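You operate a simulated robot arm through the tools that you are given. There is no shell and no other tool. Be economical: measure what you need, move in short steps, check, and stop when the job is done.

You run a simulated two-armed robot. Do the job below in one go: nothing can be reset, and whatever is moved stays where it is left.

JOB
Put the yellow block labelled "No 57" from the top of the brown table on the top of the plywood board and the yellow block that says "No 72" in the small blue tray. Take the lid off the little brown tub and lay it down on the top of the brown table. Any order will do.

It is judged by the outcome, as a careful person would: the job done as asked, and still so three seconds after it is handed in. It fails if anything else is knocked over, pushed out of place, dropped, spilled or broken. A push-on lid holds only when it is set on centred and level and pressed home; a screw cap is set on level and turned clockwise until tight.

ROBOT AND FRAMES
Two 7-joint arms with two-finger parallel grippers on one trunk, on a base that drives. Base frame: it is fixed to the floor where the robot stands at the start and does not move with it; the origin is under the middle of the robot, x ahead of it, y to its left, z up. Readings come in mm, rad, newtons and seconds.
The left shoulder is at the start at [71, 156, 1105], the right one opposite. Places, roughly: little brown tub [2250, 750, 750]; top of the plywood board [-2800, 1700, 600]. Payload 3.91 kg a hand.
The TCP of each hand is the grasp point between the finger pads, 30 mm short of the fingertips. In the tool frame z runs along the fingers and y along their closing line. Largest opening 110 mm; finger width 20, thickness 10; the body of the gripper, 48 by 112 mm, starts 55 mm behind the TCP.
Orientation is told as [roll, pitch, yaw] about the base's x, y, z axes, in that order, counted from this pose: with the fingers straight down and closing along the base's y, the tool's x points along the base's -x, its y along +y and its z along -z.

CONTROLS
- The arms move only by the tool step_arm. It takes "left_deltas", "right_deltas" or both (then of equal length, played together; a hand with none holds still); each is a list of rows, each an object (a shift or turn left out is 0, a gripper value left out holds the last) with "linear": the shift along the base's x, y, z in units of 100 mm (1.0 is 100 mm), a list of three; "rot": the turn, a rotation vector about the base's x, y, z in units of 60 degrees (1.0 is 60 degrees), a list of three; "fingers": the gripper command, from -1 (shut) to 1 (fully open), values between in proportion. In form: [{"linear": [tx, ty, tz], "rot": [rx, ry, rz], "fingers": fingers}, ...]. A call has 1 to 12 rows; each row is the pose to reach, as a shift and turn from the pose commanded when the call began. A call with a number of a shift or a turn outside -1 to 1 is refused whole. Rows are played at 5 a second. More than 50 mm and 0.15 rad between two rows, or a gripper value outside its range, and nothing of the call is played. Where a pose cannot be reached the arm comes as near as it can. A force on the tool above 40 N (or 10 N above the force at the start of the call, whichever is more), or a blocked arm, ends the call early, and 0.2 s more pass. The fingers move at their own pace (about 108 mm/s each) and stop on an object; they squeeze with about 24 N. The grip force told is the motor's: it shows also when the fingers shut on nothing. Time passes only in rows, and 0.2 s behind the last, so rows that repeat a pose let the fingers close. It gives the time, the measured TCP pose, the force on the tool (base axes), the opening and the grip force at its end, in the units of the frame above (readings bear some noise), with the torque about the TCP (base axes, N m) and any sound that the robot's microphone picked up.
- Cameras (640 x 400 px; columns grow to the right, rows downward): "scene" is now at [137.3, -7.3, 1329]; the picture's right is [-0.09, -1.00, 0.00], its down [-0.60, 0.06, -0.80] and it looks along [0.79, -0.07, -0.60] (base axes); focal length 273 px, centre (320, 200). "left" rides on the left gripper at [72, -17, -103] in its tool frame; the picture's right is [0.23, 0.97, 0.00], its down [-0.76, 0.18, -0.62] and it looks along [-0.61, 0.14, 0.78] (tool axes); focal length 222 px, centre (320, 200). "right" rides on the right gripper at [72, 17, -103] in its tool frame; the picture's right is [-0.23, 0.97, 0.00], its down [-0.76, -0.18, -0.62] and it looks along [-0.61, -0.14, 0.78] (tool axes); focal length 222 px, centre (320, 200). There is no depth. A picture from a camera that has moved, and an enlarged one, comes with that camera's place and axes in the base frame and with its lens.
- grab_frame(camera): a new picture of that camera. It takes no simulated time.
- slide_trunk(by): slides the trunk up (or, below 0, down) by that many mm; the arms and the scene camera ride with it, the base frame stays. It gives what a move gives, with no picture.
- steer(legs): drives the robot by 1 to 6 legs, each [ahead, left, turn to the left] in mm, mm and rad, along the robot's own axes; the way and the turn of a leg run together, so that a leg with both is an arc; at most 1500 mm and 3.142 rad a leg. The arms and the cameras ride along, it lands a little off, and it stops where it bumps. It gives what a move gives.
- turn_head(pan, tilt): turns the head with the scene camera to pan (to the left, within 1.501 rad either way) and tilt (down, from -0.506 to 1.204), counted from straight ahead of the robot. It gives what a move gives.
- close_up(camera, box): a new picture of the part [left, top, right, bottom] of that camera's present view, enlarged. It takes no simulated time.
- sign_off(): hands the job in; it is judged then, once.

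Work in short steps. Places have to be worked out from the pictures, the camera data and where the tool is seen: move nearer, look again, correct. Check each grasp and each placing, and mend what went wrong. You have 165 turns and 122 pictures in all, those below and enlarged ones among them. Open the grippers and draw the arms clear of the work before you hand the job in, unless the task says otherwise; then end with one line.

The tools are called after "Request:" by a JSON object that holds its "method" and its "body". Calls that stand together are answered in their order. step_arm: Moves the arms, as the interface text tells. Its arguments: {"type":"object","properties":{"left_deltas":{"type":"array","items":{"type":"object","properties":{"linear":{"type":"array","items":{"type":"number"}},"rot":{"type":"array","items":{"type":"number"}},"fingers":{"type":"number"}}}},"right_deltas":{"type":"array","items":{"type":"object","properties":{"linear":{"type":"array","items":{"type":"number"}},"rot":{"type":"array","items":{"type":"number"}},"fingers":{"type":"number"}}}}},"required":[]} The other tools are called the same way: slide_trunk (by) slides the trunk up or down; steer (legs) drives the base; turn_head (pan, tilt) turns the head that bears the scene camera; grab_frame (camera) takes a picture; close_up (camera, box) takes an enlarged picture of a part of a camera's view; sign_off () hands the job in.

At the start:

```text
t: 0.0
left_ee_pos: [702.1, 282.5, 1012.8]
left_orientation: [-0.001, 0.0, 0.0]
left_ft_force: [-0.8, 0.2, 0.4]
left_wrist_torque: [-0.02, 0.01, 0.0]
left_opening: 110.0
left_grip_force: 0.0
right_ee_pos: [663.8, -318.6, 1029.9]
right_orientation: [0.001, 0.001, -0.001]
right_ft_force: [0.5, 0.3, -0.6]
right_wrist_torque: [-0.03, -0.03, 0.0]
right_opening: 110.1
right_grip_force: 0.1
trunk travel left (down, up): [-550.0, 390.0]
robot x, y, heading: [-3.0, 2.7, 0.001]
head pan, tilt: [-0.093, 0.646]
```

scene: 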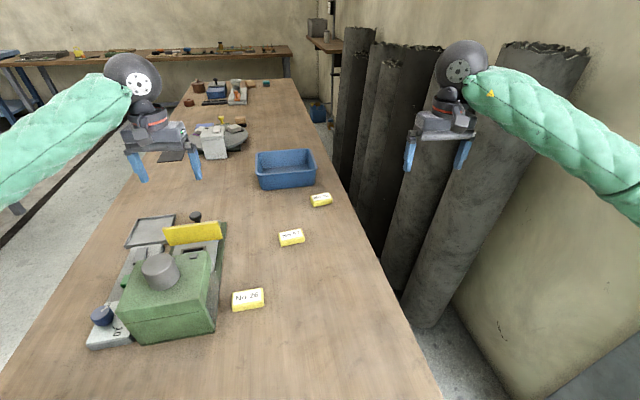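
right: 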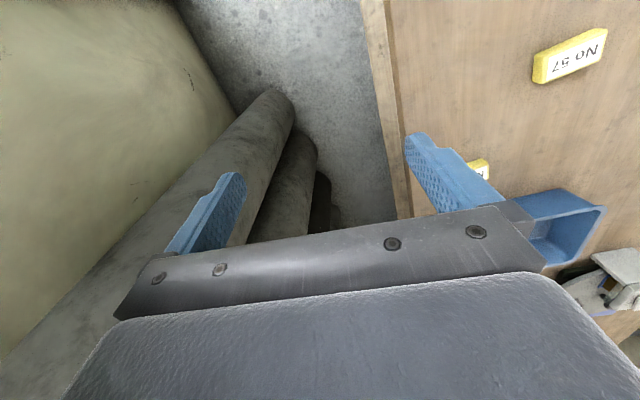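
left: 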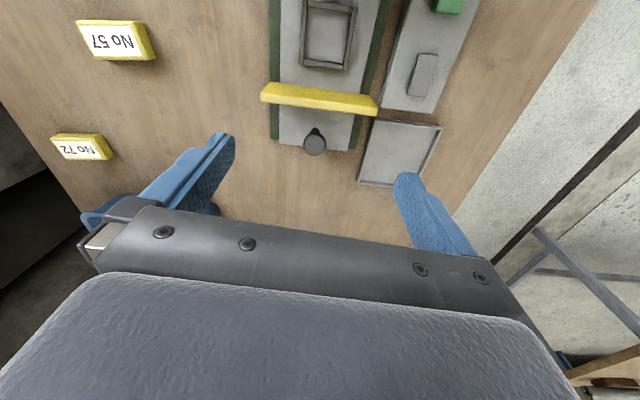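

The blocks No 57, No 72 and No 26 are on the table ahead, and triangulating puts No 57 near (703, 24, 775). I'll zoom in to identify the trays and the tub.

Request:
{"method": "close_up", "body": {"camera": "scene", "box": [150, 60, 330, 172]}}

Request:
{"method": "close_up", "body": {"camera": "scene", "box": [220, 140, 380, 320]}}

```text
3.56 times, centred on (240, 116) of scene
camera zoom: at [137.3, -7.3, 1329.0], right [-0.09, -1.0, 0.0], down [-0.6, 0.06, -0.8], along [0.79, -0.07, -0.6], focal length 972 px, centre (604, 499)
```

zoom: 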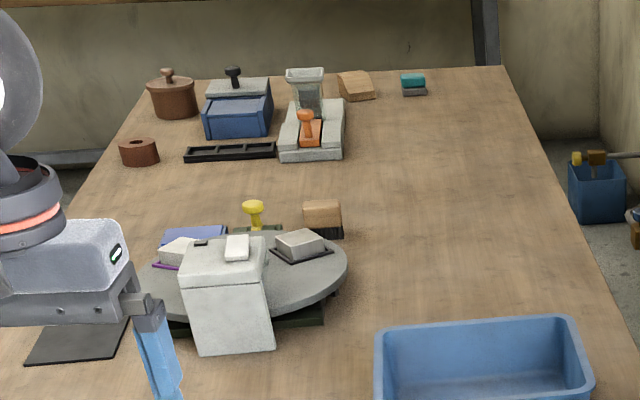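

```text
2.22 times, centred on (300, 230) of scene
camera zoom: at [137.3, -7.3, 1329.0], right [-0.09, -1.0, 0.0], down [-0.6, 0.06, -0.8], along [0.79, -0.07, -0.6], focal length 608 px, centre (364, 133)
```

zoom: 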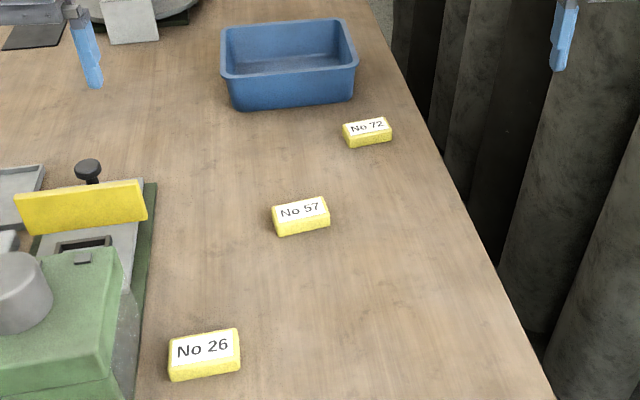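

The blue tray is just beyond No 72 and the lidded brown tub is at the far end of the table. I'll look around for the plywood board and any other trays before touching anything.

Request:
{"method": "turn_head", "body": {"pan": 1.5, "tilt": 0.4}}

Request:
{"method": "grab_frame", "body": {"camera": "scene"}}

Request:
{"method": "turn_head", "body": {"pan": -1.5, "tilt": 0.4}}

Request:
{"method": "grab_frame", "body": {"camera": "scene"}}

Request:
{"method": "turn_head", "body": {"pan": 0, "tilt": 0.8}}

Request:
{"method": "grab_frame", "body": {"camera": "scene"}}

```text
t: 1.7
left_ee_pos: [702.4, 282.1, 1012.6]
left_orientation: [-0.001, 0.0, 0.001]
left_ft_force: [-0.4, -0.3, 0.0]
left_wrist_torque: [0.05, -0.03, -0.01]
left_opening: 110.0
left_grip_force: 0.0
right_ee_pos: [663.3, -318.8, 1030.0]
right_orientation: [0.0, -0.001, 0.0]
right_ft_force: [-0.5, 0.1, -0.5]
right_wrist_torque: [0.0, -0.04, 0.0]
right_opening: 110.3
right_grip_force: 0.0
trunk travel left (down, up): [-550.0, 390.0]
robot x, y, heading: [-2.7, 2.1, 0.003]
head pan, tilt: [1.499, 0.4]
```

```text
116 pictures are left
camera scene: at [57.4, 93.2, 1351.3], right [1.0, -0.07, 0.0], down [-0.03, -0.39, -0.92], along [0.07, 0.92, -0.39], focal length 273 px, centre (320, 200)
```

scene: 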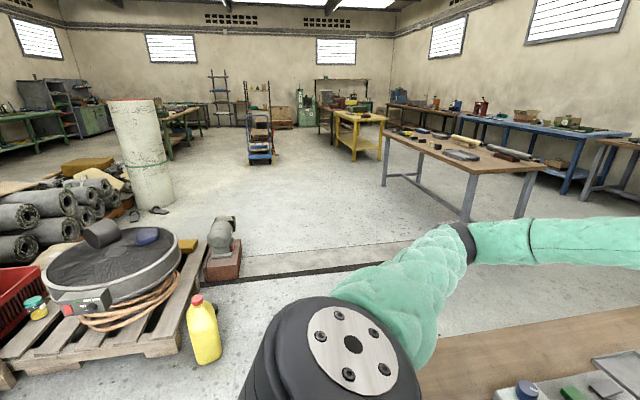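

```text
t: 4.3
left_ee_pos: [701.3, 281.5, 1012.0]
left_orientation: [0.001, 0.001, 0.001]
left_ft_force: [0.4, 0.1, 0.2]
left_wrist_torque: [0.01, 0.02, 0.01]
left_opening: 109.9
left_grip_force: 0.0
right_ee_pos: [664.2, -318.1, 1030.8]
right_orientation: [-0.001, 0.0, 0.0]
right_ft_force: [-0.1, -0.8, -0.2]
right_wrist_torque: [-0.01, -0.03, 0.0]
right_opening: 110.0
right_grip_force: 0.1
trunk travel left (down, up): [-550.0, 390.0]
robot x, y, heading: [1.2, -0.9, 0.0]
head pan, tilt: [-1.499, 0.4]
```

```text
115 pictures are left
camera scene: at [57.4, -91.6, 1351.3], right [-1.0, -0.07, 0.0], down [-0.03, 0.39, -0.92], along [0.07, -0.92, -0.39], focal length 273 px, centre (320, 200)
```

scene: 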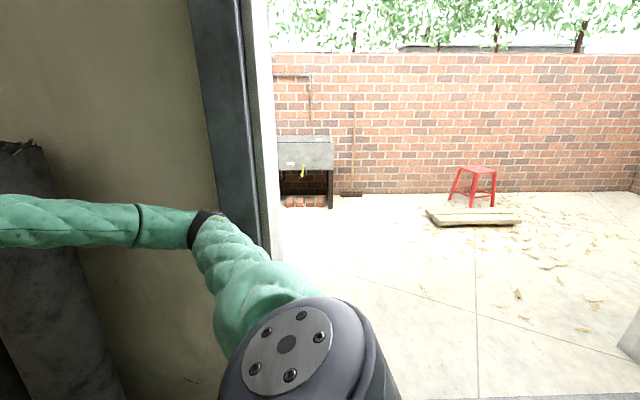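

```text
t: 5.9
left_ee_pos: [701.7, 282.6, 1012.6]
left_orientation: [0.001, 0.001, 0.0]
left_ft_force: [0.1, -0.3, -0.2]
left_wrist_torque: [-0.02, -0.01, 0.01]
left_opening: 109.8
left_grip_force: 0.1
right_ee_pos: [663.3, -319.0, 1030.0]
right_orientation: [0.001, 0.0, 0.001]
right_ft_force: [0.9, 0.3, -0.9]
right_wrist_torque: [-0.02, -0.01, -0.01]
right_opening: 109.8
right_grip_force: 0.2
trunk travel left (down, up): [-550.0, 390.0]
robot x, y, heading: [-1.2, 3.7, 0.003]
head pan, tilt: [0.0, 0.799]
```

```text
114 pictures are left
camera scene: at [131.4, 0.7, 1316.2], right [0.0, -1.0, 0.0], down [-0.72, 0.0, -0.7], along [0.7, 0.0, -0.72], focal length 273 px, centre (320, 200)
```

scene: 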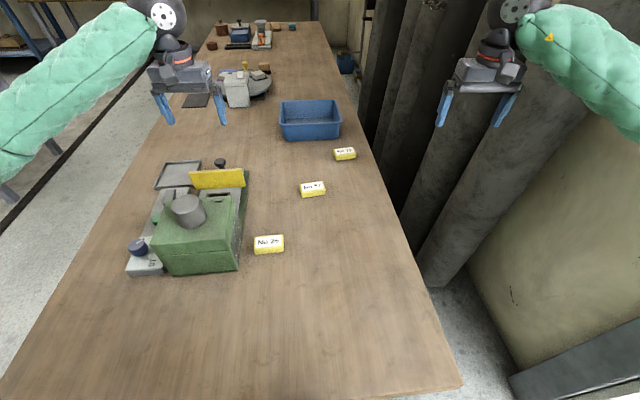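

No other tray is nearby and the board must be behind me. I estimate No 72 at about (869, -82), No 57 at (701, 21) and the tray centre near (1065, 38). I'll move the right hand towards No 72.

Request:
{"method": "step_arm", "body": {"right_deltas": [{"linear": [0.25, 0.28, 0]}, {"linear": [0.5, 0.56, 0]}, {"linear": [0.75, 0.8, 0]}, {"linear": [1, 1, 0]}]}}

Request:
{"method": "step_arm", "body": {"right_deltas": [{"linear": [0.25, 0.28, -0.25]}, {"linear": [0.5, 0.56, -0.5]}, {"linear": [0.7, 0.8, -0.7]}, {"linear": [0.8, 1, -0.8]}]}}

Request:
{"method": "grab_frame", "body": {"camera": "right"}}

```text
t: 6.9
left_ee_pos: [703.7, 281.4, 1012.3]
left_orientation: [0.001, -0.001, 0.0]
left_ft_force: [-0.1, 0.2, 0.5]
left_wrist_torque: [-0.01, 0.01, -0.02]
left_opening: 110.1
left_grip_force: 0.0
right_ee_pos: [764.4, -218.6, 1032.5]
right_orientation: [-0.003, -0.002, -0.001]
right_ft_force: [0.4, 0.4, 0.3]
right_wrist_torque: [0.0, -0.02, 0.0]
right_opening: 109.9
right_grip_force: 0.1
trunk travel left (down, up): [-550.0, 390.0]
robot x, y, heading: [-2.3, 0.0, -0.003]
head pan, tilt: [0.0, 0.799]
```

```text
t: 7.9
left_ee_pos: [702.2, 281.8, 1012.2]
left_orientation: [0.0, -0.001, -0.001]
left_ft_force: [0.0, -0.2, 1.1]
left_wrist_torque: [-0.02, 0.0, 0.04]
left_opening: 110.0
left_grip_force: 0.2
right_ee_pos: [841.5, -118.6, 947.7]
right_orientation: [0.001, -0.001, 0.0]
right_ft_force: [0.2, 0.2, 0.5]
right_wrist_torque: [0.02, 0.01, 0.0]
right_opening: 110.1
right_grip_force: 0.0
trunk travel left (down, up): [-550.0, 390.0]
robot x, y, heading: [-2.5, -0.2, -0.004]
head pan, tilt: [0.0, 0.799]
```

```text
113 pictures are left
camera right: at [769.6, -102.6, 1051.6], right [0.23, 0.97, 0.0], down [0.76, -0.18, 0.62], along [0.61, -0.14, -0.78], focal length 222 px, centre (320, 200)
```

right: 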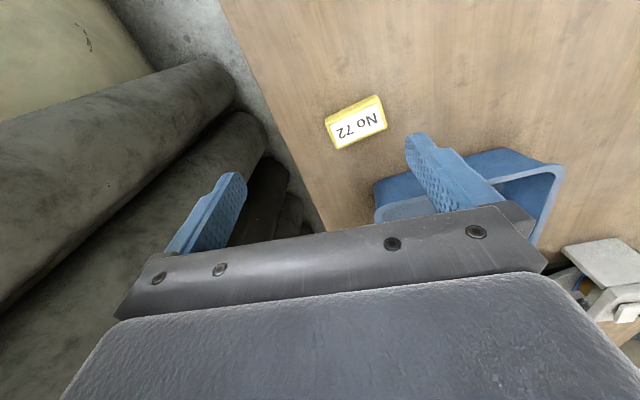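

No 72 shows at about (884, -77), its top near z 765, with its long axis turned about +0.22 rad from y. I'll align over it and come lower.

Request:
{"method": "step_arm", "body": {"right_deltas": [{"linear": [0.2, 0.2, -0.2], "rot": [0, 0, 0.1]}, {"linear": [0.42, 0.41, -0.5], "rot": [0, 0, 0.21]}, {"linear": [0.42, 0.41, -0.9], "rot": [0, 0, 0.21]}]}}

Request:
{"method": "grab_frame", "body": {"camera": "right"}}

Request:
{"method": "close_up", "body": {"camera": "scene", "box": [260, 80, 420, 180]}}

```text
t: 8.7
left_ee_pos: [702.7, 281.7, 1011.7]
left_orientation: [0.0, 0.001, 0.0]
left_ft_force: [0.8, -0.2, 0.0]
left_wrist_torque: [-0.03, 0.0, -0.02]
left_opening: 110.0
left_grip_force: 0.2
right_ee_pos: [885.2, -78.9, 857.6]
right_orientation: [0.0, -0.001, 0.221]
right_ft_force: [0.0, -0.8, -0.5]
right_wrist_torque: [0.01, 0.01, -0.02]
right_opening: 109.9
right_grip_force: 0.0
trunk travel left (down, up): [-550.0, 390.0]
robot x, y, heading: [0.8, -1.2, -0.004]
head pan, tilt: [0.0, 0.799]
```

```text
112 pictures are left
camera right: at [811.6, -78.7, 961.5], right [0.01, 1.0, 0.0], down [0.78, -0.01, 0.62], along [0.62, 0.0, -0.78], focal length 222 px, centre (320, 200)
```

right: 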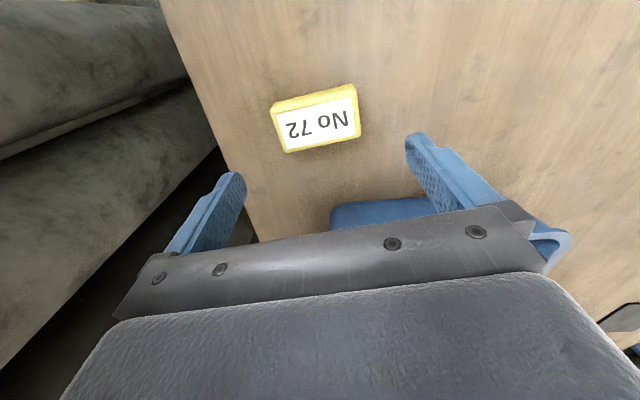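

```text
4.00 times, centred on (340, 130) of scene
camera zoom: at [132.1, 0.4, 1316.1], right [0.0, -1.0, 0.0], down [-0.72, 0.0, -0.7], along [0.7, 0.0, -0.72], focal length 1094 px, centre (240, 480)
```

zoom: 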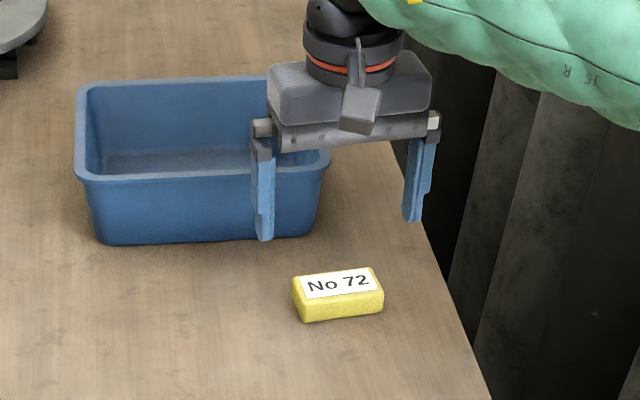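

Alignment is good, with the block centre at about (880, -79). The table looks to be near z 740, so I'll go down to TCP z 778 and close.

Request:
{"method": "step_arm", "body": {"right_deltas": [{"linear": [-0.05, 0, -0.3]}, {"linear": [-0.05, 0, -0.6]}, {"linear": [-0.05, 0, -0.8]}]}}

Request:
{"method": "grab_frame", "body": {"camera": "right"}}

Request:
{"method": "close_up", "body": {"camera": "scene", "box": [260, 80, 420, 180]}}

```text
t: 9.6
left_ee_pos: [699.6, 282.8, 1014.0]
left_orientation: [0.0, -0.001, -0.002]
left_ft_force: [-1.0, -0.4, -0.2]
left_wrist_torque: [0.03, -0.02, 0.0]
left_opening: 109.9
left_grip_force: 0.1
right_ee_pos: [882.8, -79.8, 790.2]
right_orientation: [0.0, -0.011, 0.22]
right_ft_force: [-6.4, 0.6, 19.6]
right_wrist_torque: [-1.14, 0.16, -0.52]
right_opening: 109.0
right_grip_force: 0.0
trunk travel left (down, up): [-550.0, 390.0]
robot x, y, heading: [2.4, 1.5, 0.002]
head pan, tilt: [0.0, 0.799]
stopped in row 3 (right hand): the force on the tool passed its limit at 46 N (the readings are from after the stop); the commanded pose is now the measured one
```

```text
110 pictures are left
camera right: at [807.1, -78.8, 892.5], right [0.01, 1.0, 0.0], down [0.78, -0.01, 0.63], along [0.63, 0.0, -0.78], focal length 222 px, centre (320, 200)
```

right: 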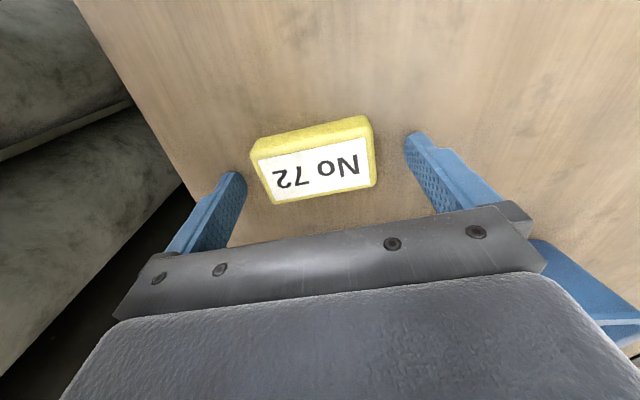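

```text
4.00 times, centred on (340, 130) of scene
camera zoom: at [129.1, 1.1, 1316.4], right [0.0, -1.0, 0.0], down [-0.72, 0.0, -0.7], along [0.7, 0.0, -0.72], focal length 1094 px, centre (240, 480)
```

zoom: 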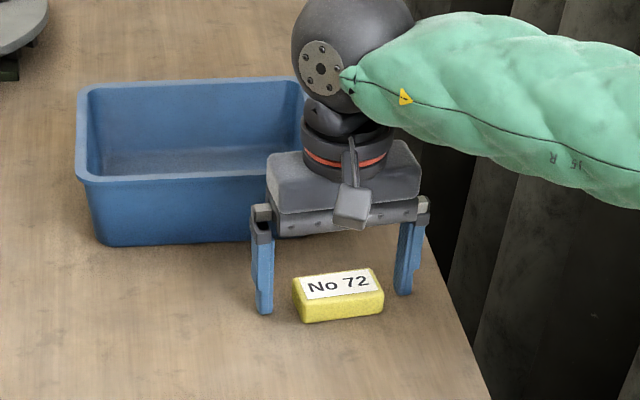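

The stop at tip z about 760 was a finger touching the table, so the table is at about 760, the block top about 785 and its centre near x 876. I'll lift 4 mm, shift back 6 mm and close.

Request:
{"method": "step_arm", "body": {"right_deltas": [{"linear": [0, 0, 0.05], "fingers": 1}, {"linear": [-0.06, 0.0, 0.05], "fingers": 1}, {"linear": [-0.06, 0.0, 0.05], "fingers": -1}, {"linear": [-0.06, 0, 0.05], "fingers": -1}, {"linear": [-0.06, 0, 0.05], "fingers": -1}]}}

Request:
{"method": "step_arm", "body": {"right_deltas": [{"linear": [0, 0, 0.3]}, {"linear": [0, 0, 0.65]}, {"linear": [0, 0, 1]}]}}

Request:
{"method": "grab_frame", "body": {"camera": "right"}}

Request:
{"method": "close_up", "body": {"camera": "scene", "box": [260, 80, 420, 180]}}

```text
t: 10.8
left_ee_pos: [701.2, 281.9, 1012.4]
left_orientation: [-0.001, -0.002, -0.002]
left_ft_force: [0.5, 0.2, -0.4]
left_wrist_torque: [-0.02, 0.0, 0.0]
left_opening: 110.0
left_grip_force: 0.1
right_ee_pos: [876.0, -78.6, 790.4]
right_orientation: [0.0, -0.006, 0.218]
right_ft_force: [0.3, -0.2, 1.1]
right_wrist_torque: [0.0, 0.01, 0.03]
right_opening: 68.9
right_grip_force: 23.9
trunk travel left (down, up): [-550.0, 390.0]
robot x, y, heading: [-2.9, -1.6, 0.004]
head pan, tilt: [0.0, 0.799]
```

```text
t: 11.6
left_ee_pos: [700.9, 282.2, 1013.1]
left_orientation: [0.001, 0.001, 0.0]
left_ft_force: [0.2, -0.2, -0.3]
left_wrist_torque: [0.01, 0.01, 0.03]
left_opening: 109.9
left_grip_force: 0.0
right_ee_pos: [876.5, -79.2, 891.1]
right_orientation: [-0.001, -0.004, 0.219]
right_ft_force: [-1.2, -0.2, -0.3]
right_wrist_torque: [-0.04, 0.03, -0.04]
right_opening: 68.9
right_grip_force: 24.2
trunk travel left (down, up): [-550.0, 390.0]
robot x, y, heading: [-0.4, -2.6, 0.004]
head pan, tilt: [0.0, 0.799]
```

```text
108 pictures are left
camera right: at [801.8, -79.0, 994.2], right [0.01, 1.0, 0.0], down [0.78, -0.01, 0.63], along [0.63, 0.0, -0.78], focal length 222 px, centre (320, 200)
```

right: 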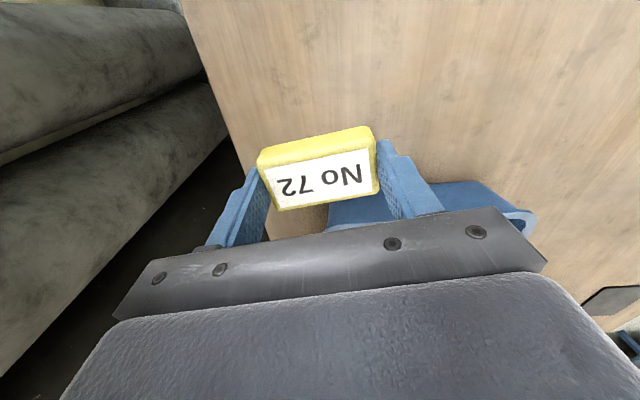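

```text
4.00 times, centred on (340, 130) of scene
camera zoom: at [130.7, 1.1, 1316.2], right [0.0, -1.0, 0.0], down [-0.72, 0.0, -0.7], along [0.7, 0.0, -0.72], focal length 1094 px, centre (240, 480)
```

zoom: 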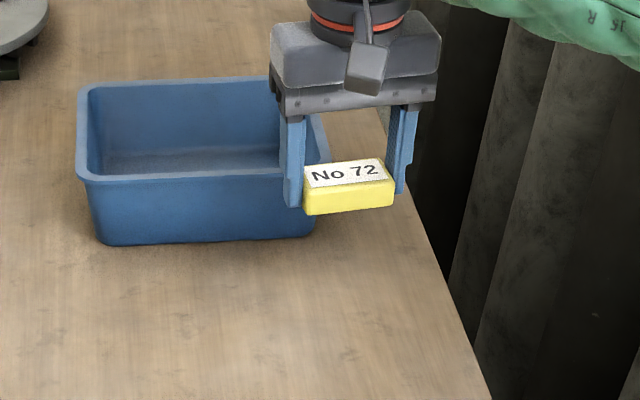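

No 72 is held (opening 68.9, it came up with the hand). The tray is slightly out of reach from here, but reachable from the table's left side, so I'll carry it there. First I'll move the right hand aside and bring the left hand to No 57.

Request:
{"method": "step_arm", "body": {"right_deltas": [{"linear": [-0.2, -0.3, 0.2]}, {"linear": [-0.4, -0.6, 0.4]}, {"linear": [-0.6, -0.8, 0.6]}, {"linear": [-0.8, -1, 0.8]}], "left_deltas": [{"linear": [0, -0.3, 0]}, {"linear": [0, -0.6, 0]}, {"linear": [0, -0.8, 0]}, {"linear": [0, -1, 0]}]}}

Request:
{"method": "step_arm", "body": {"right_deltas": [{"linear": [-0.2, -0.3, 0.2]}, {"linear": [-0.4, -0.6, 0.4]}, {"linear": [-0.6, -0.8, 0.5]}, {"linear": [-0.8, -1, 0.5]}], "left_deltas": [{"linear": [0, -0.3, 0]}, {"linear": [0, -0.6, -0.2], "rot": [0, 0, 0.05]}, {"linear": [0, -0.8, -0.4], "rot": [0, 0, 0.1]}, {"linear": [0, -1, -0.6], "rot": [0, 0, 0.15]}]}}

Request:
{"method": "grab_frame", "body": {"camera": "left"}}

```text
t: 12.6
left_ee_pos: [698.8, 183.2, 1014.5]
left_orientation: [0.002, 0.001, 0.001]
left_ft_force: [-0.1, -0.2, 0.0]
left_wrist_torque: [-0.01, -0.01, -0.03]
left_opening: 109.8
left_grip_force: 0.2
right_ee_pos: [795.4, -180.5, 970.3]
right_orientation: [0.001, -0.006, 0.22]
right_ft_force: [-0.3, -0.7, -0.4]
right_wrist_torque: [0.03, -0.04, 0.01]
right_opening: 68.6
right_grip_force: 24.0
trunk travel left (down, up): [-550.0, 390.0]
robot x, y, heading: [1.5, 2.2, -0.0]
head pan, tilt: [0.0, 0.799]
```

```text
t: 13.6
left_ee_pos: [700.2, 80.7, 955.0]
left_orientation: [0.001, 0.001, 0.159]
left_ft_force: [0.7, -0.6, -0.1]
left_wrist_torque: [0.01, 0.02, -0.01]
left_opening: 110.1
left_grip_force: 0.1
right_ee_pos: [718.5, -278.2, 1021.6]
right_orientation: [0.0, -0.006, 0.22]
right_ft_force: [0.3, -0.1, -1.1]
right_wrist_torque: [-0.02, 0.0, 0.0]
right_opening: 68.8
right_grip_force: 23.6
trunk travel left (down, up): [-550.0, 390.0]
robot x, y, heading: [-1.7, 0.9, -0.001]
head pan, tilt: [0.0, 0.799]
```

```text
106 pictures are left
camera left: at [632.9, 52.8, 1057.4], right [-0.38, 0.93, 0.0], down [0.72, 0.3, 0.62], along [0.58, 0.24, -0.78], focal length 222 px, centre (320, 200)
```

left: 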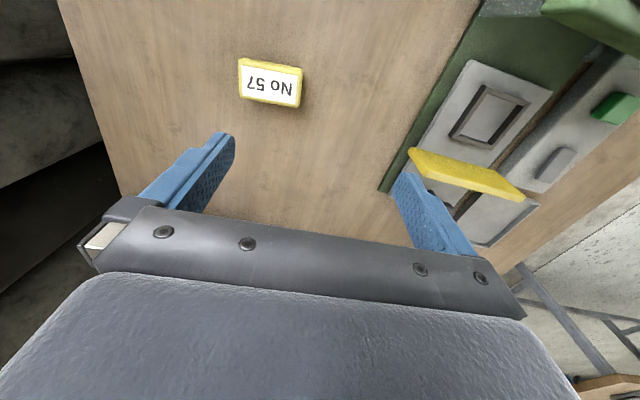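

No 57 measures at about (704, 21) with yaw about 0.22. I'll align the left hand and go down in two stages.

Request:
{"method": "step_arm", "body": {"left_deltas": [{"linear": [0.02, -0.3, -0.1], "rot": [0, 0, 0.03]}, {"linear": [0.035, -0.59, -0.3], "rot": [0, 0, 0.06]}, {"linear": [0.035, -0.59, -0.7], "rot": [0, 0, 0.06]}]}}

Request:
{"method": "grab_frame", "body": {"camera": "left"}}

```text
t: 14.4
left_ee_pos: [706.7, 25.6, 886.5]
left_orientation: [-0.003, -0.005, 0.224]
left_ft_force: [0.4, 0.3, 0.0]
left_wrist_torque: [0.03, 0.01, 0.04]
left_opening: 109.9
left_grip_force: 0.2
right_ee_pos: [716.7, -278.5, 1023.4]
right_orientation: [0.0, -0.007, 0.22]
right_ft_force: [-0.1, 0.1, -0.3]
right_wrist_torque: [0.01, 0.01, 0.04]
right_opening: 69.0
right_grip_force: 24.1
trunk travel left (down, up): [-550.0, 390.0]
robot x, y, heading: [1.1, -0.4, -0.002]
head pan, tilt: [0.0, 0.799]
```

```text
105 pictures are left
camera left: at [640.2, -7.3, 990.8], right [-0.44, 0.9, 0.0], down [0.7, 0.34, 0.63], along [0.56, 0.27, -0.78], focal length 222 px, centre (320, 200)
```

left: 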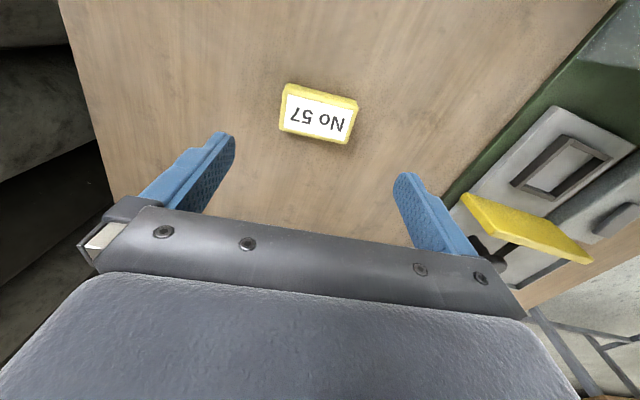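

The block centre is at about (702, 20) and the yaw matches. I'll descend to TCP z 795 and close.

Request:
{"method": "step_arm", "body": {"left_deltas": [{"linear": [-0.03, -0.04, -0.4], "fingers": 1}, {"linear": [-0.03, -0.04, -0.75], "fingers": 1}, {"linear": [-0.03, -0.04, -0.91], "fingers": 1}, {"linear": [-0.03, -0.04, -0.91], "fingers": -1}, {"linear": [-0.03, -0.04, -0.91], "fingers": -1}, {"linear": [-0.03, -0.04, -0.91], "fingers": -1}]}}

Request:
{"method": "grab_frame", "body": {"camera": "left"}}

```text
t: 16.0
left_ee_pos: [746.7, 34.5, 890.8]
left_orientation: [-0.04, -0.144, 0.248]
left_ft_force: [0.5, 0.3, -0.3]
left_wrist_torque: [-0.02, 0.02, 0.04]
left_opening: 0.0
left_grip_force: 24.1
right_ee_pos: [716.7, -279.2, 1023.6]
right_orientation: [0.002, -0.014, 0.214]
right_ft_force: [0.0, -1.2, -0.5]
right_wrist_torque: [0.01, 0.0, 0.02]
right_opening: 68.9
right_grip_force: 23.8
trunk travel left (down, up): [-550.0, 390.0]
robot x, y, heading: [1.2, 8.1, -0.005]
head pan, tilt: [0.0, 0.799]
stopped in row 6 (left hand): the arm was blocked; the commanded pose is now the measured one
```

```text
104 pictures are left
camera left: at [665.7, 1.0, 982.9], right [-0.45, 0.89, -0.07], down [0.6, 0.36, 0.72], along [0.66, 0.28, -0.69], focal length 222 px, centre (320, 200)
```

left: 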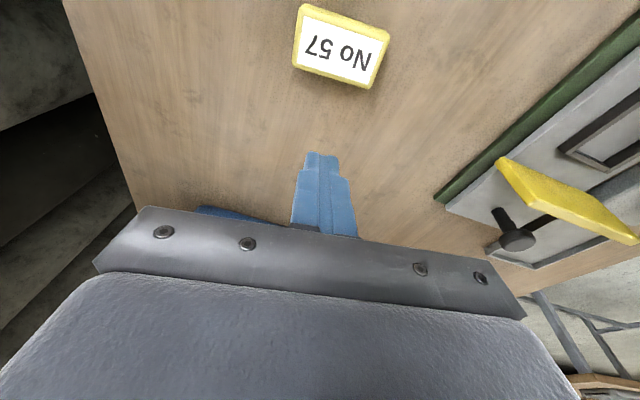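

The left arm was blocked and the fingers shut on nothing above the block, which hasn't moved. I'll look at the scene to see what blocked it.

Request:
{"method": "grab_frame", "body": {"camera": "scene"}}

```text
103 pictures are left
camera scene: at [130.0, 1.5, 1316.2], right [0.0, -1.0, 0.0], down [-0.71, 0.0, -0.7], along [0.7, 0.0, -0.71], focal length 273 px, centre (320, 200)
```

scene: 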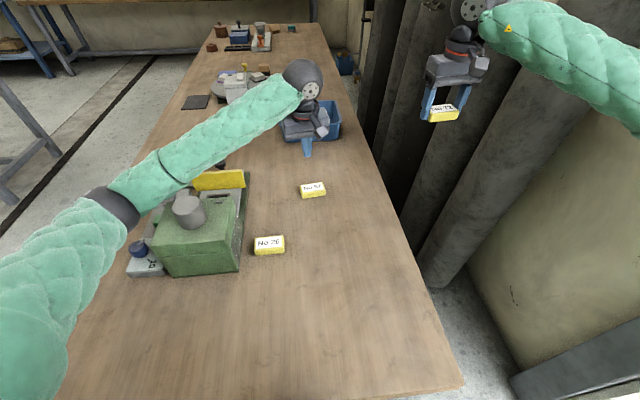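

The forearm ran into the machine on the table, which still stands where it was. I'll lift the left hand up and open it, then raise the trunk so the forearm comes in steeper and clears the machine.

Request:
{"method": "step_arm", "body": {"left_deltas": [{"linear": [0, 0, 0.3], "fingers": -1}, {"linear": [0, 0, 0.6], "fingers": 1}, {"linear": [-0.2, 0, 0.8], "rot": [0, 0.07, -0.01], "fingers": 1}, {"linear": [-0.43, -0.13, 1.0], "rot": [0.003, 0.143, -0.02], "fingers": 1}]}}

Request:
{"method": "slide_trunk", "body": {"by": 220}}

Request:
{"method": "grab_frame", "body": {"camera": "scene"}}

```text
t: 17.0
left_ee_pos: [699.6, 14.7, 976.3]
left_orientation: [0.005, 0.023, 0.212]
left_ft_force: [0.0, -0.1, 0.0]
left_wrist_torque: [0.05, 0.0, 0.01]
left_opening: 110.0
left_grip_force: 0.1
right_ee_pos: [719.7, -281.9, 1021.4]
right_orientation: [0.003, -0.007, 0.213]
right_ft_force: [-1.4, 0.7, -0.3]
right_wrist_torque: [0.08, 0.0, 0.01]
right_opening: 69.0
right_grip_force: 23.7
trunk travel left (down, up): [-550.0, 390.0]
robot x, y, heading: [1.2, 2.9, -0.01]
head pan, tilt: [0.0, 0.799]
```

```text
t: 19.4
left_ee_pos: [699.5, 17.6, 1194.8]
left_orientation: [0.001, 0.02, 0.215]
left_ft_force: [0.9, -0.8, 1.0]
left_wrist_torque: [0.01, 0.01, 0.0]
left_opening: 110.1
left_grip_force: 0.1
right_ee_pos: [719.7, -279.4, 1242.3]
right_orientation: [0.001, -0.007, 0.212]
right_ft_force: [-0.6, 0.2, -0.9]
right_wrist_torque: [0.0, 0.01, 0.02]
right_opening: 69.0
right_grip_force: 24.0
trunk travel left (down, up): [-770.0, 170.0]
robot x, y, heading: [8.4, 5.3, -0.002]
head pan, tilt: [0.0, 0.799]
```

```text
102 pictures are left
camera scene: at [135.6, 3.7, 1536.0], right [-0.01, -1.0, 0.0], down [-0.72, 0.0, -0.7], along [0.7, 0.0, -0.72], focal length 273 px, centre (320, 200)
```

scene: 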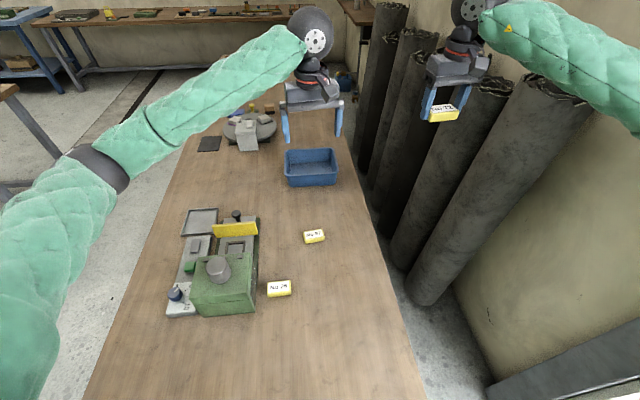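

The machine is undisturbed. I'll lower the left hand in stages over No 57.

Request:
{"method": "step_arm", "body": {"left_deltas": [{"linear": [0.02, 0.01, -0.4], "rot": [0, -0.02, 0.01]}, {"linear": [0.03, 0.02, -0.7], "rot": [0, -0.02, 0.01]}, {"linear": [0.03, 0.02, -1], "rot": [0, -0.02, 0.01]}]}}

Request:
{"method": "step_arm", "body": {"left_deltas": [{"linear": [0, 0, -0.4]}, {"linear": [0, 0, -0.7]}, {"linear": [0, 0, -1]}]}}

Request:
{"method": "grab_frame", "body": {"camera": "scene"}}

```text
t: 20.2
left_ee_pos: [702.4, 19.8, 1096.3]
left_orientation: [0.0, 0.001, 0.224]
left_ft_force: [-0.4, 0.4, 0.3]
left_wrist_torque: [0.0, 0.03, 0.01]
left_opening: 110.1
left_grip_force: 0.0
right_ee_pos: [719.8, -277.9, 1242.9]
right_orientation: [0.002, -0.007, 0.213]
right_ft_force: [-0.7, 0.0, 0.4]
right_wrist_torque: [0.01, 0.01, -0.02]
right_opening: 69.0
right_grip_force: 23.6
trunk travel left (down, up): [-770.0, 170.0]
robot x, y, heading: [3.3, 4.5, -0.008]
head pan, tilt: [0.0, 0.799]
```

```text
t: 21.0
left_ee_pos: [701.6, 21.3, 996.8]
left_orientation: [-0.004, -0.001, 0.223]
left_ft_force: [0.3, -0.3, 0.1]
left_wrist_torque: [0.0, 0.01, -0.01]
left_opening: 110.0
left_grip_force: 0.1
right_ee_pos: [719.2, -278.7, 1242.5]
right_orientation: [0.003, -0.006, 0.213]
right_ft_force: [0.3, -0.8, -0.9]
right_wrist_torque: [0.01, -0.01, -0.01]
right_opening: 69.0
right_grip_force: 23.4
trunk travel left (down, up): [-770.0, 170.0]
robot x, y, heading: [3.4, 3.3, -0.006]
head pan, tilt: [0.0, 0.799]
```

```text
101 pictures are left
camera scene: at [135.6, 3.9, 1536.2], right [-0.01, -1.0, 0.0], down [-0.72, 0.0, -0.7], along [0.7, 0.0, -0.72], focal length 273 px, centre (320, 200)
```

scene: 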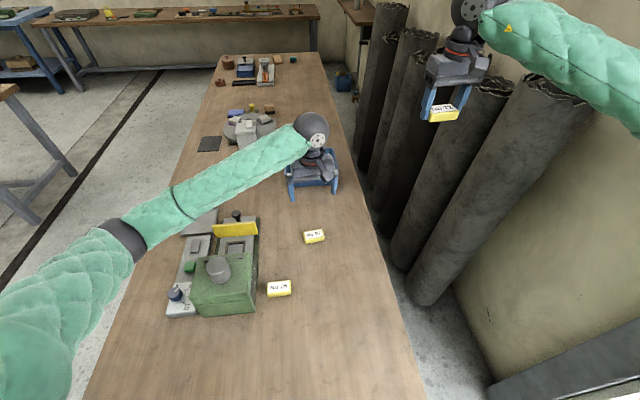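

The elbow still hangs low at this height. Raising the trunk the rest of the way will stretch the arm straighter, from above the machine.

Request:
{"method": "slide_trunk", "body": {"by": 165}}

Request:
{"method": "step_arm", "body": {"left_deltas": [{"linear": [0, 0, -0.4]}, {"linear": [0, 0, -0.7]}, {"linear": [0, 0, -1]}]}}

Request:
{"method": "step_arm", "body": {"left_deltas": [{"linear": [0, 0, -0.4]}, {"linear": [0, 0, -0.7]}, {"linear": [0, 0, -1]}]}}

Request:
{"method": "grab_frame", "body": {"camera": "scene"}}

Request:
{"method": "grab_frame", "body": {"camera": "left"}}

```text
t: 22.9
left_ee_pos: [699.9, 21.6, 1159.6]
left_orientation: [-0.003, 0.001, 0.226]
left_ft_force: [-0.9, 0.0, 0.8]
left_wrist_torque: [0.02, 0.0, -0.04]
left_opening: 109.8
left_grip_force: 0.2
right_ee_pos: [718.8, -278.7, 1407.2]
right_orientation: [0.004, -0.007, 0.213]
right_ft_force: [-1.2, 0.0, -1.0]
right_wrist_torque: [0.02, 0.0, -0.02]
right_opening: 68.7
right_grip_force: 23.6
trunk travel left (down, up): [-935.0, 5.0]
robot x, y, heading: [4.6, 1.4, -0.006]
head pan, tilt: [0.0, 0.799]
```

```text
t: 23.6
left_ee_pos: [701.3, 19.3, 1060.8]
left_orientation: [-0.001, 0.001, 0.225]
left_ft_force: [-0.1, 0.6, 0.5]
left_wrist_torque: [0.01, 0.02, -0.01]
left_opening: 109.9
left_grip_force: 0.0
right_ee_pos: [720.0, -279.3, 1407.0]
right_orientation: [0.002, -0.008, 0.213]
right_ft_force: [-0.3, -0.1, -0.3]
right_wrist_torque: [0.03, -0.02, 0.03]
right_opening: 69.3
right_grip_force: 24.1
trunk travel left (down, up): [-935.0, 5.0]
robot x, y, heading: [5.6, 3.0, -0.004]
head pan, tilt: [0.0, 0.799]
```

```text
t: 24.4
left_ee_pos: [700.6, 19.9, 959.5]
left_orientation: [-0.003, 0.001, 0.224]
left_ft_force: [0.7, 0.0, 0.0]
left_wrist_torque: [0.0, 0.02, 0.01]
left_opening: 110.0
left_grip_force: 0.2
right_ee_pos: [719.1, -278.8, 1407.7]
right_orientation: [0.002, -0.006, 0.213]
right_ft_force: [-0.7, 1.2, -0.2]
right_wrist_torque: [-0.01, 0.02, 0.0]
right_opening: 68.8
right_grip_force: 23.7
trunk travel left (down, up): [-935.0, 5.0]
robot x, y, heading: [2.3, 4.1, -0.005]
head pan, tilt: [0.0, 0.799]
```

```text
100 pictures are left
camera scene: at [135.4, 3.7, 1701.2], right [-0.01, -1.0, 0.0], down [-0.72, 0.0, -0.7], along [0.7, 0.0, -0.72], focal length 273 px, centre (320, 200)
```

scene: 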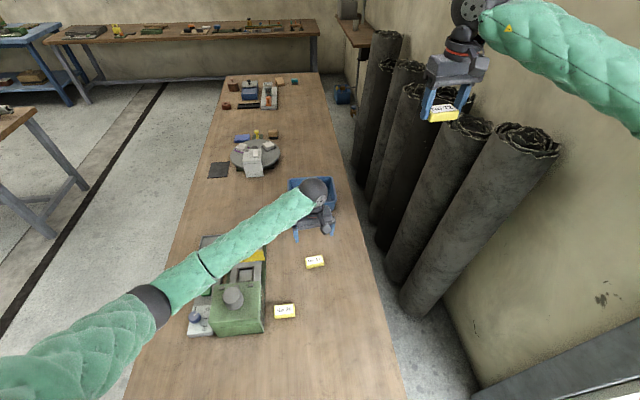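

```text
99 pictures are left
camera left: at [634.6, -12.6, 1063.8], right [-0.44, 0.9, 0.0], down [0.7, 0.34, 0.62], along [0.56, 0.27, -0.78], focal length 222 px, centre (320, 200)
```

left: 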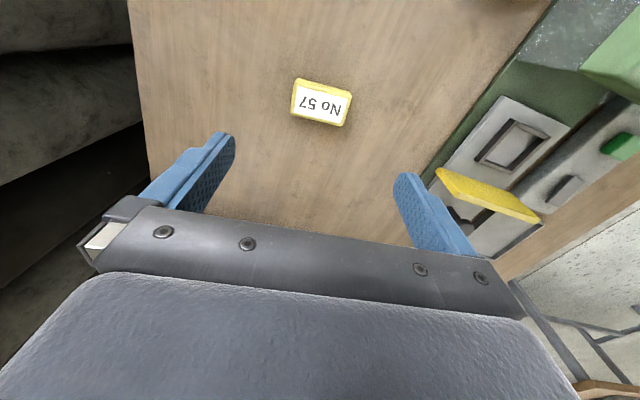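

The forearm now sits high above the machine, with the elbow near z 1150. I'll continue down and check the scene again.

Request:
{"method": "step_arm", "body": {"left_deltas": [{"linear": [0.01, 0, -0.3]}, {"linear": [0.01, 0, -0.6]}, {"linear": [0.01, 0, -0.85]}]}}

Request:
{"method": "grab_frame", "body": {"camera": "scene"}}

Request:
{"method": "grab_frame", "body": {"camera": "left"}}

```text
t: 25.2
left_ee_pos: [700.0, 19.0, 875.3]
left_orientation: [-0.002, -0.001, 0.222]
left_ft_force: [0.5, -0.1, 0.0]
left_wrist_torque: [-0.01, 0.01, 0.0]
left_opening: 109.8
left_grip_force: 0.0
right_ee_pos: [720.5, -278.2, 1406.9]
right_orientation: [0.002, -0.007, 0.214]
right_ft_force: [0.1, -0.6, -0.4]
right_wrist_torque: [0.01, 0.01, 0.01]
right_opening: 69.1
right_grip_force: 23.9
trunk travel left (down, up): [-935.0, 5.0]
robot x, y, heading: [2.5, 2.6, -0.004]
head pan, tilt: [0.0, 0.799]
```

```text
98 pictures are left
camera scene: at [135.5, 3.6, 1701.2], right [-0.01, -1.0, 0.0], down [-0.72, 0.0, -0.7], along [0.7, 0.0, -0.72], focal length 273 px, centre (320, 200)
```

scene: 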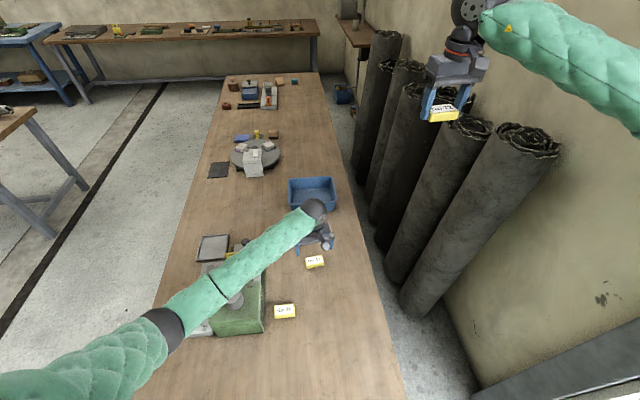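

```text
97 pictures are left
camera left: at [635.2, -12.3, 978.9], right [-0.44, 0.9, 0.0], down [0.7, 0.34, 0.62], along [0.56, 0.27, -0.78], focal length 222 px, centre (320, 200)
```

left: 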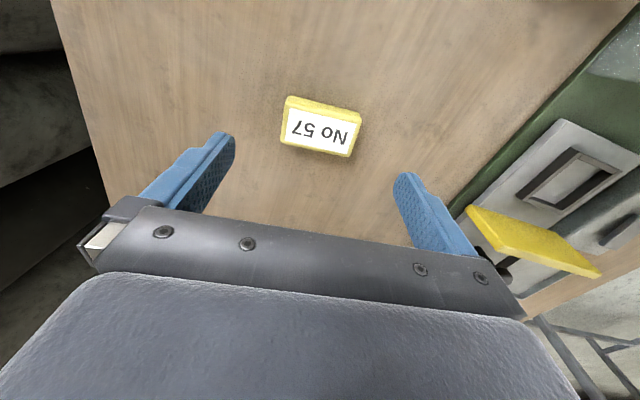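

The forearm clears the machine and the hand is centred over the block. I'll descend to z 795 and close.

Request:
{"method": "step_arm", "body": {"left_deltas": [{"linear": [0.02, 0, -0.35], "fingers": 1}, {"linear": [0.02, 0, -0.65], "fingers": 1}, {"linear": [0.02, 0, -0.8], "fingers": 1}, {"linear": [0.02, 0, -0.8], "fingers": -1}, {"linear": [0.02, 0, -0.8], "fingers": -1}, {"linear": [0.02, 0, -0.8], "fingers": -1}]}}

Request:
{"method": "grab_frame", "body": {"camera": "left"}}

```text
t: 26.6
left_ee_pos: [702.6, 19.2, 795.9]
left_orientation: [-0.001, 0.0, 0.227]
left_ft_force: [0.9, 0.1, 0.8]
left_wrist_torque: [0.0, -0.01, -0.04]
left_opening: 68.8
left_grip_force: 23.9
right_ee_pos: [719.4, -279.0, 1407.7]
right_orientation: [0.002, -0.006, 0.213]
right_ft_force: [0.1, -0.8, -0.7]
right_wrist_torque: [0.0, 0.02, 0.0]
right_opening: 68.8
right_grip_force: 24.5
trunk travel left (down, up): [-935.0, 5.0]
robot x, y, heading: [4.8, 4.8, -0.006]
head pan, tilt: [0.0, 0.799]
```

```text
96 pictures are left
camera left: at [636.6, -12.8, 899.2], right [-0.44, 0.9, 0.0], down [0.7, 0.34, 0.62], along [0.56, 0.27, -0.78], focal length 222 px, centre (320, 200)
```

left: 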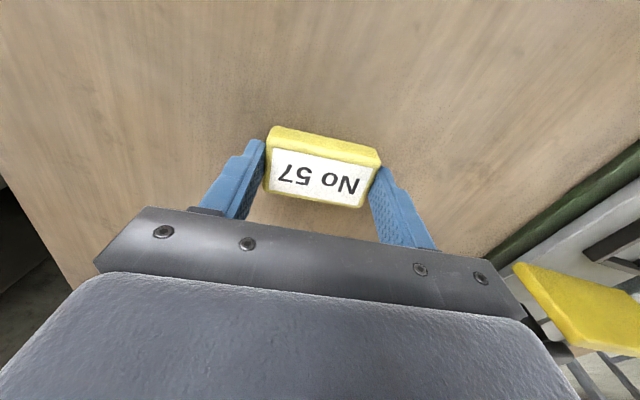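

No 57 is gripped (opening 68.8). I'll lift it well clear and bring the hand back over the left side.

Request:
{"method": "step_arm", "body": {"left_deltas": [{"linear": [0, 0, 0.4]}, {"linear": [0, 0, 0.7]}, {"linear": [0, 0, 1]}]}}

Request:
{"method": "step_arm", "body": {"left_deltas": [{"linear": [0, 0, 0.4]}, {"linear": [0, 0, 0.7]}, {"linear": [0, 0, 1]}]}}

Request:
{"method": "step_arm", "body": {"left_deltas": [{"linear": [0, 0.3, 0.3]}, {"linear": [0, 0.6, 0.6]}, {"linear": [0, 0.85, 0.85]}, {"linear": [0, 1, 1]}]}}

Request:
{"method": "grab_frame", "body": {"camera": "scene"}}

```text
t: 27.4
left_ee_pos: [702.7, 20.8, 894.6]
left_orientation: [-0.001, -0.001, 0.225]
left_ft_force: [1.4, -0.6, -0.7]
left_wrist_torque: [0.0, -0.02, 0.0]
left_opening: 69.1
left_grip_force: 23.7
right_ee_pos: [719.6, -279.1, 1407.8]
right_orientation: [0.003, -0.007, 0.212]
right_ft_force: [0.0, 0.0, -0.4]
right_wrist_torque: [0.0, 0.03, 0.0]
right_opening: 68.9
right_grip_force: 23.5
trunk travel left (down, up): [-935.0, 5.0]
robot x, y, heading: [0.4, 0.6, -0.005]
head pan, tilt: [0.0, 0.799]
```

```text
t: 28.2
left_ee_pos: [703.7, 20.6, 994.8]
left_orientation: [-0.003, 0.0, 0.224]
left_ft_force: [1.2, -0.2, -0.2]
left_wrist_torque: [-0.03, 0.0, 0.0]
left_opening: 69.2
left_grip_force: 23.8
right_ee_pos: [718.5, -279.3, 1406.7]
right_orientation: [0.001, -0.007, 0.215]
right_ft_force: [-0.8, -0.4, 0.1]
right_wrist_torque: [-0.01, -0.03, -0.02]
right_opening: 69.1
right_grip_force: 24.0
trunk travel left (down, up): [-935.0, 5.0]
robot x, y, heading: [3.2, 4.8, -0.005]
head pan, tilt: [0.0, 0.799]
```

```text
t: 29.2
left_ee_pos: [703.8, 120.2, 1096.6]
left_orientation: [-0.002, 0.0, 0.222]
left_ft_force: [0.4, 0.0, 0.6]
left_wrist_torque: [-0.01, 0.0, -0.02]
left_opening: 69.0
left_grip_force: 23.6
right_ee_pos: [719.8, -278.6, 1407.3]
right_orientation: [0.0, -0.006, 0.213]
right_ft_force: [0.2, 0.1, -1.5]
right_wrist_torque: [-0.01, 0.01, 0.02]
right_opening: 68.9
right_grip_force: 23.9
trunk travel left (down, up): [-935.0, 5.0]
robot x, y, heading: [6.7, 4.2, -0.012]
head pan, tilt: [0.0, 0.799]
```

```text
95 pictures are left
camera scene: at [135.5, 4.9, 1701.1], right [-0.01, -1.0, 0.0], down [-0.72, 0.0, -0.7], along [0.7, 0.0, -0.72], focal length 273 px, centre (320, 200)
```

scene: 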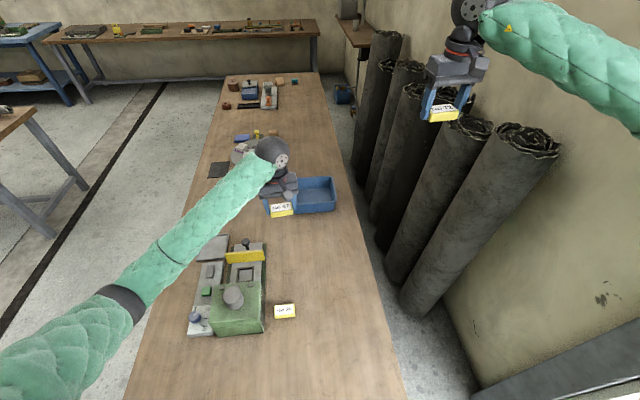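

Both blocks are held. The table is yawed by about 0.1 rad, and its left side has clear floor. I'll back off, slide left past the corner between the table and the pallet, and go up alongside the table.

Request:
{"method": "steer", "body": {"legs": [[-150, 0, 0], [0, 500, 0], [350, 520, 0]]}}

Request:
{"method": "turn_head", "body": {"pan": -0.3, "tilt": 0.7}}

Request:
{"method": "grab_frame", "body": {"camera": "scene"}}

```text
t: 36.3
left_ee_pos: [923.6, 1126.2, 1096.8]
left_orientation: [-0.004, 0.0, 0.214]
left_ft_force: [0.6, -0.3, -0.9]
left_wrist_torque: [0.02, -0.01, 0.0]
left_opening: 69.0
left_grip_force: 23.6
right_ee_pos: [935.7, 726.7, 1407.8]
right_orientation: [0.001, -0.007, 0.203]
right_ft_force: [-0.2, -0.8, -0.4]
right_wrist_torque: [-0.01, 0.01, -0.02]
right_opening: 69.1
right_grip_force: 24.0
trunk travel left (down, up): [-935.0, 5.0]
robot x, y, heading: [218.5, 1021.5, -0.011]
head pan, tilt: [0.0, 0.799]
```

```text
t: 37.1
left_ee_pos: [924.2, 1128.4, 1096.2]
left_orientation: [-0.001, 0.0, 0.213]
left_ft_force: [0.0, -0.1, -0.6]
left_wrist_torque: [0.01, 0.0, -0.01]
left_opening: 68.9
left_grip_force: 24.3
right_ee_pos: [934.7, 729.0, 1406.5]
right_orientation: [-0.001, -0.007, 0.202]
right_ft_force: [1.0, -0.3, -0.8]
right_wrist_torque: [0.0, 0.0, 0.0]
right_opening: 68.9
right_grip_force: 24.5
trunk travel left (down, up): [-935.0, 5.0]
robot x, y, heading: [224.5, 1017.6, -0.017]
head pan, tilt: [-0.3, 0.7]
```

```text
94 pictures are left
camera scene: at [354.5, 992.4, 1709.3], right [-0.31, -0.95, 0.0], down [-0.61, 0.2, -0.76], along [0.73, -0.24, -0.64], focal length 273 px, centre (320, 200)
```

scene: 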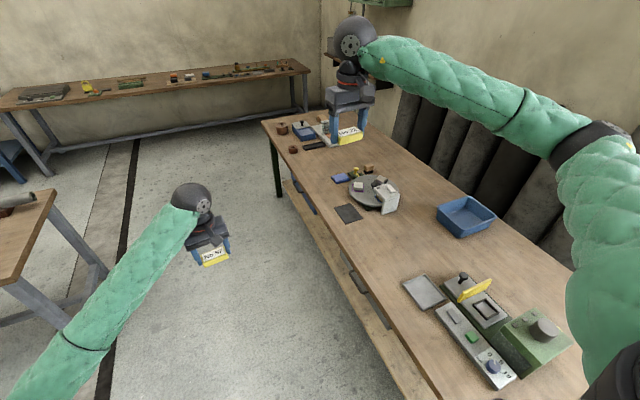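

The way alongside is clear and the tray is near (1040, 42). I'll drive forward about 890 mm and turn right to face the table squarely.

Request:
{"method": "steer", "body": {"legs": [[890, 0, 0], [0, 0, -1.46]]}}

Request:
{"method": "turn_head", "body": {"pan": -0.15, "tilt": 0.8}}

Request:
{"method": "grab_frame", "body": {"camera": "scene"}}

```text
t: 45.3
left_ee_pos: [1274.4, 313.6, 1096.1]
left_orientation: [-0.002, -0.001, -1.26]
left_ft_force: [0.3, -0.2, -0.9]
left_wrist_torque: [-0.01, -0.01, -0.03]
left_opening: 68.7
left_grip_force: 24.5
right_ee_pos: [880.0, 264.7, 1407.5]
right_orientation: [0.002, -0.008, -1.274]
right_ft_force: [0.7, 0.6, 0.4]
right_wrist_torque: [-0.03, 0.0, 0.01]
right_opening: 69.0
right_grip_force: 24.4
trunk travel left (down, up): [-935.0, 5.0]
robot x, y, heading: [1100.2, 1002.3, -1.492]
head pan, tilt: [-0.3, 0.7]
```

```text
t: 46.0
left_ee_pos: [1274.9, 313.3, 1095.9]
left_orientation: [-0.003, -0.001, -1.261]
left_ft_force: [-0.3, 0.5, -0.5]
left_wrist_torque: [0.01, 0.02, -0.01]
left_opening: 69.1
left_grip_force: 23.3
right_ee_pos: [879.1, 263.6, 1406.6]
right_orientation: [0.003, -0.007, -1.273]
right_ft_force: [-0.1, 0.8, -0.1]
right_wrist_torque: [-0.01, -0.01, -0.01]
right_opening: 68.9
right_grip_force: 24.3
trunk travel left (down, up): [-935.0, 5.0]
robot x, y, heading: [1102.1, 1001.0, -1.493]
head pan, tilt: [-0.15, 0.799]
```

```text
93 pictures are left
camera scene: at [1098.6, 870.4, 1701.2], right [-1.0, 0.07, 0.0], down [0.05, 0.72, -0.7], along [-0.05, -0.7, -0.72], focal length 273 px, centre (320, 200)
```

scene: 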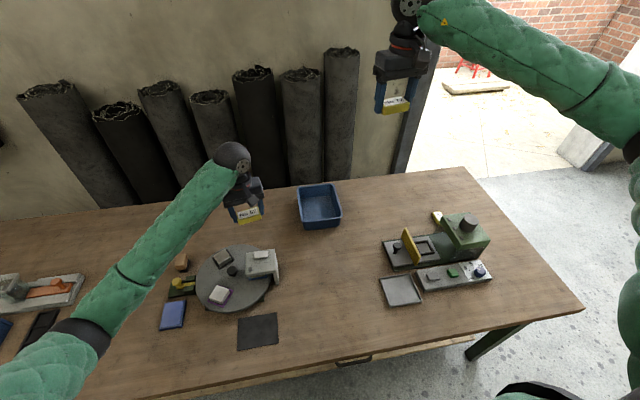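

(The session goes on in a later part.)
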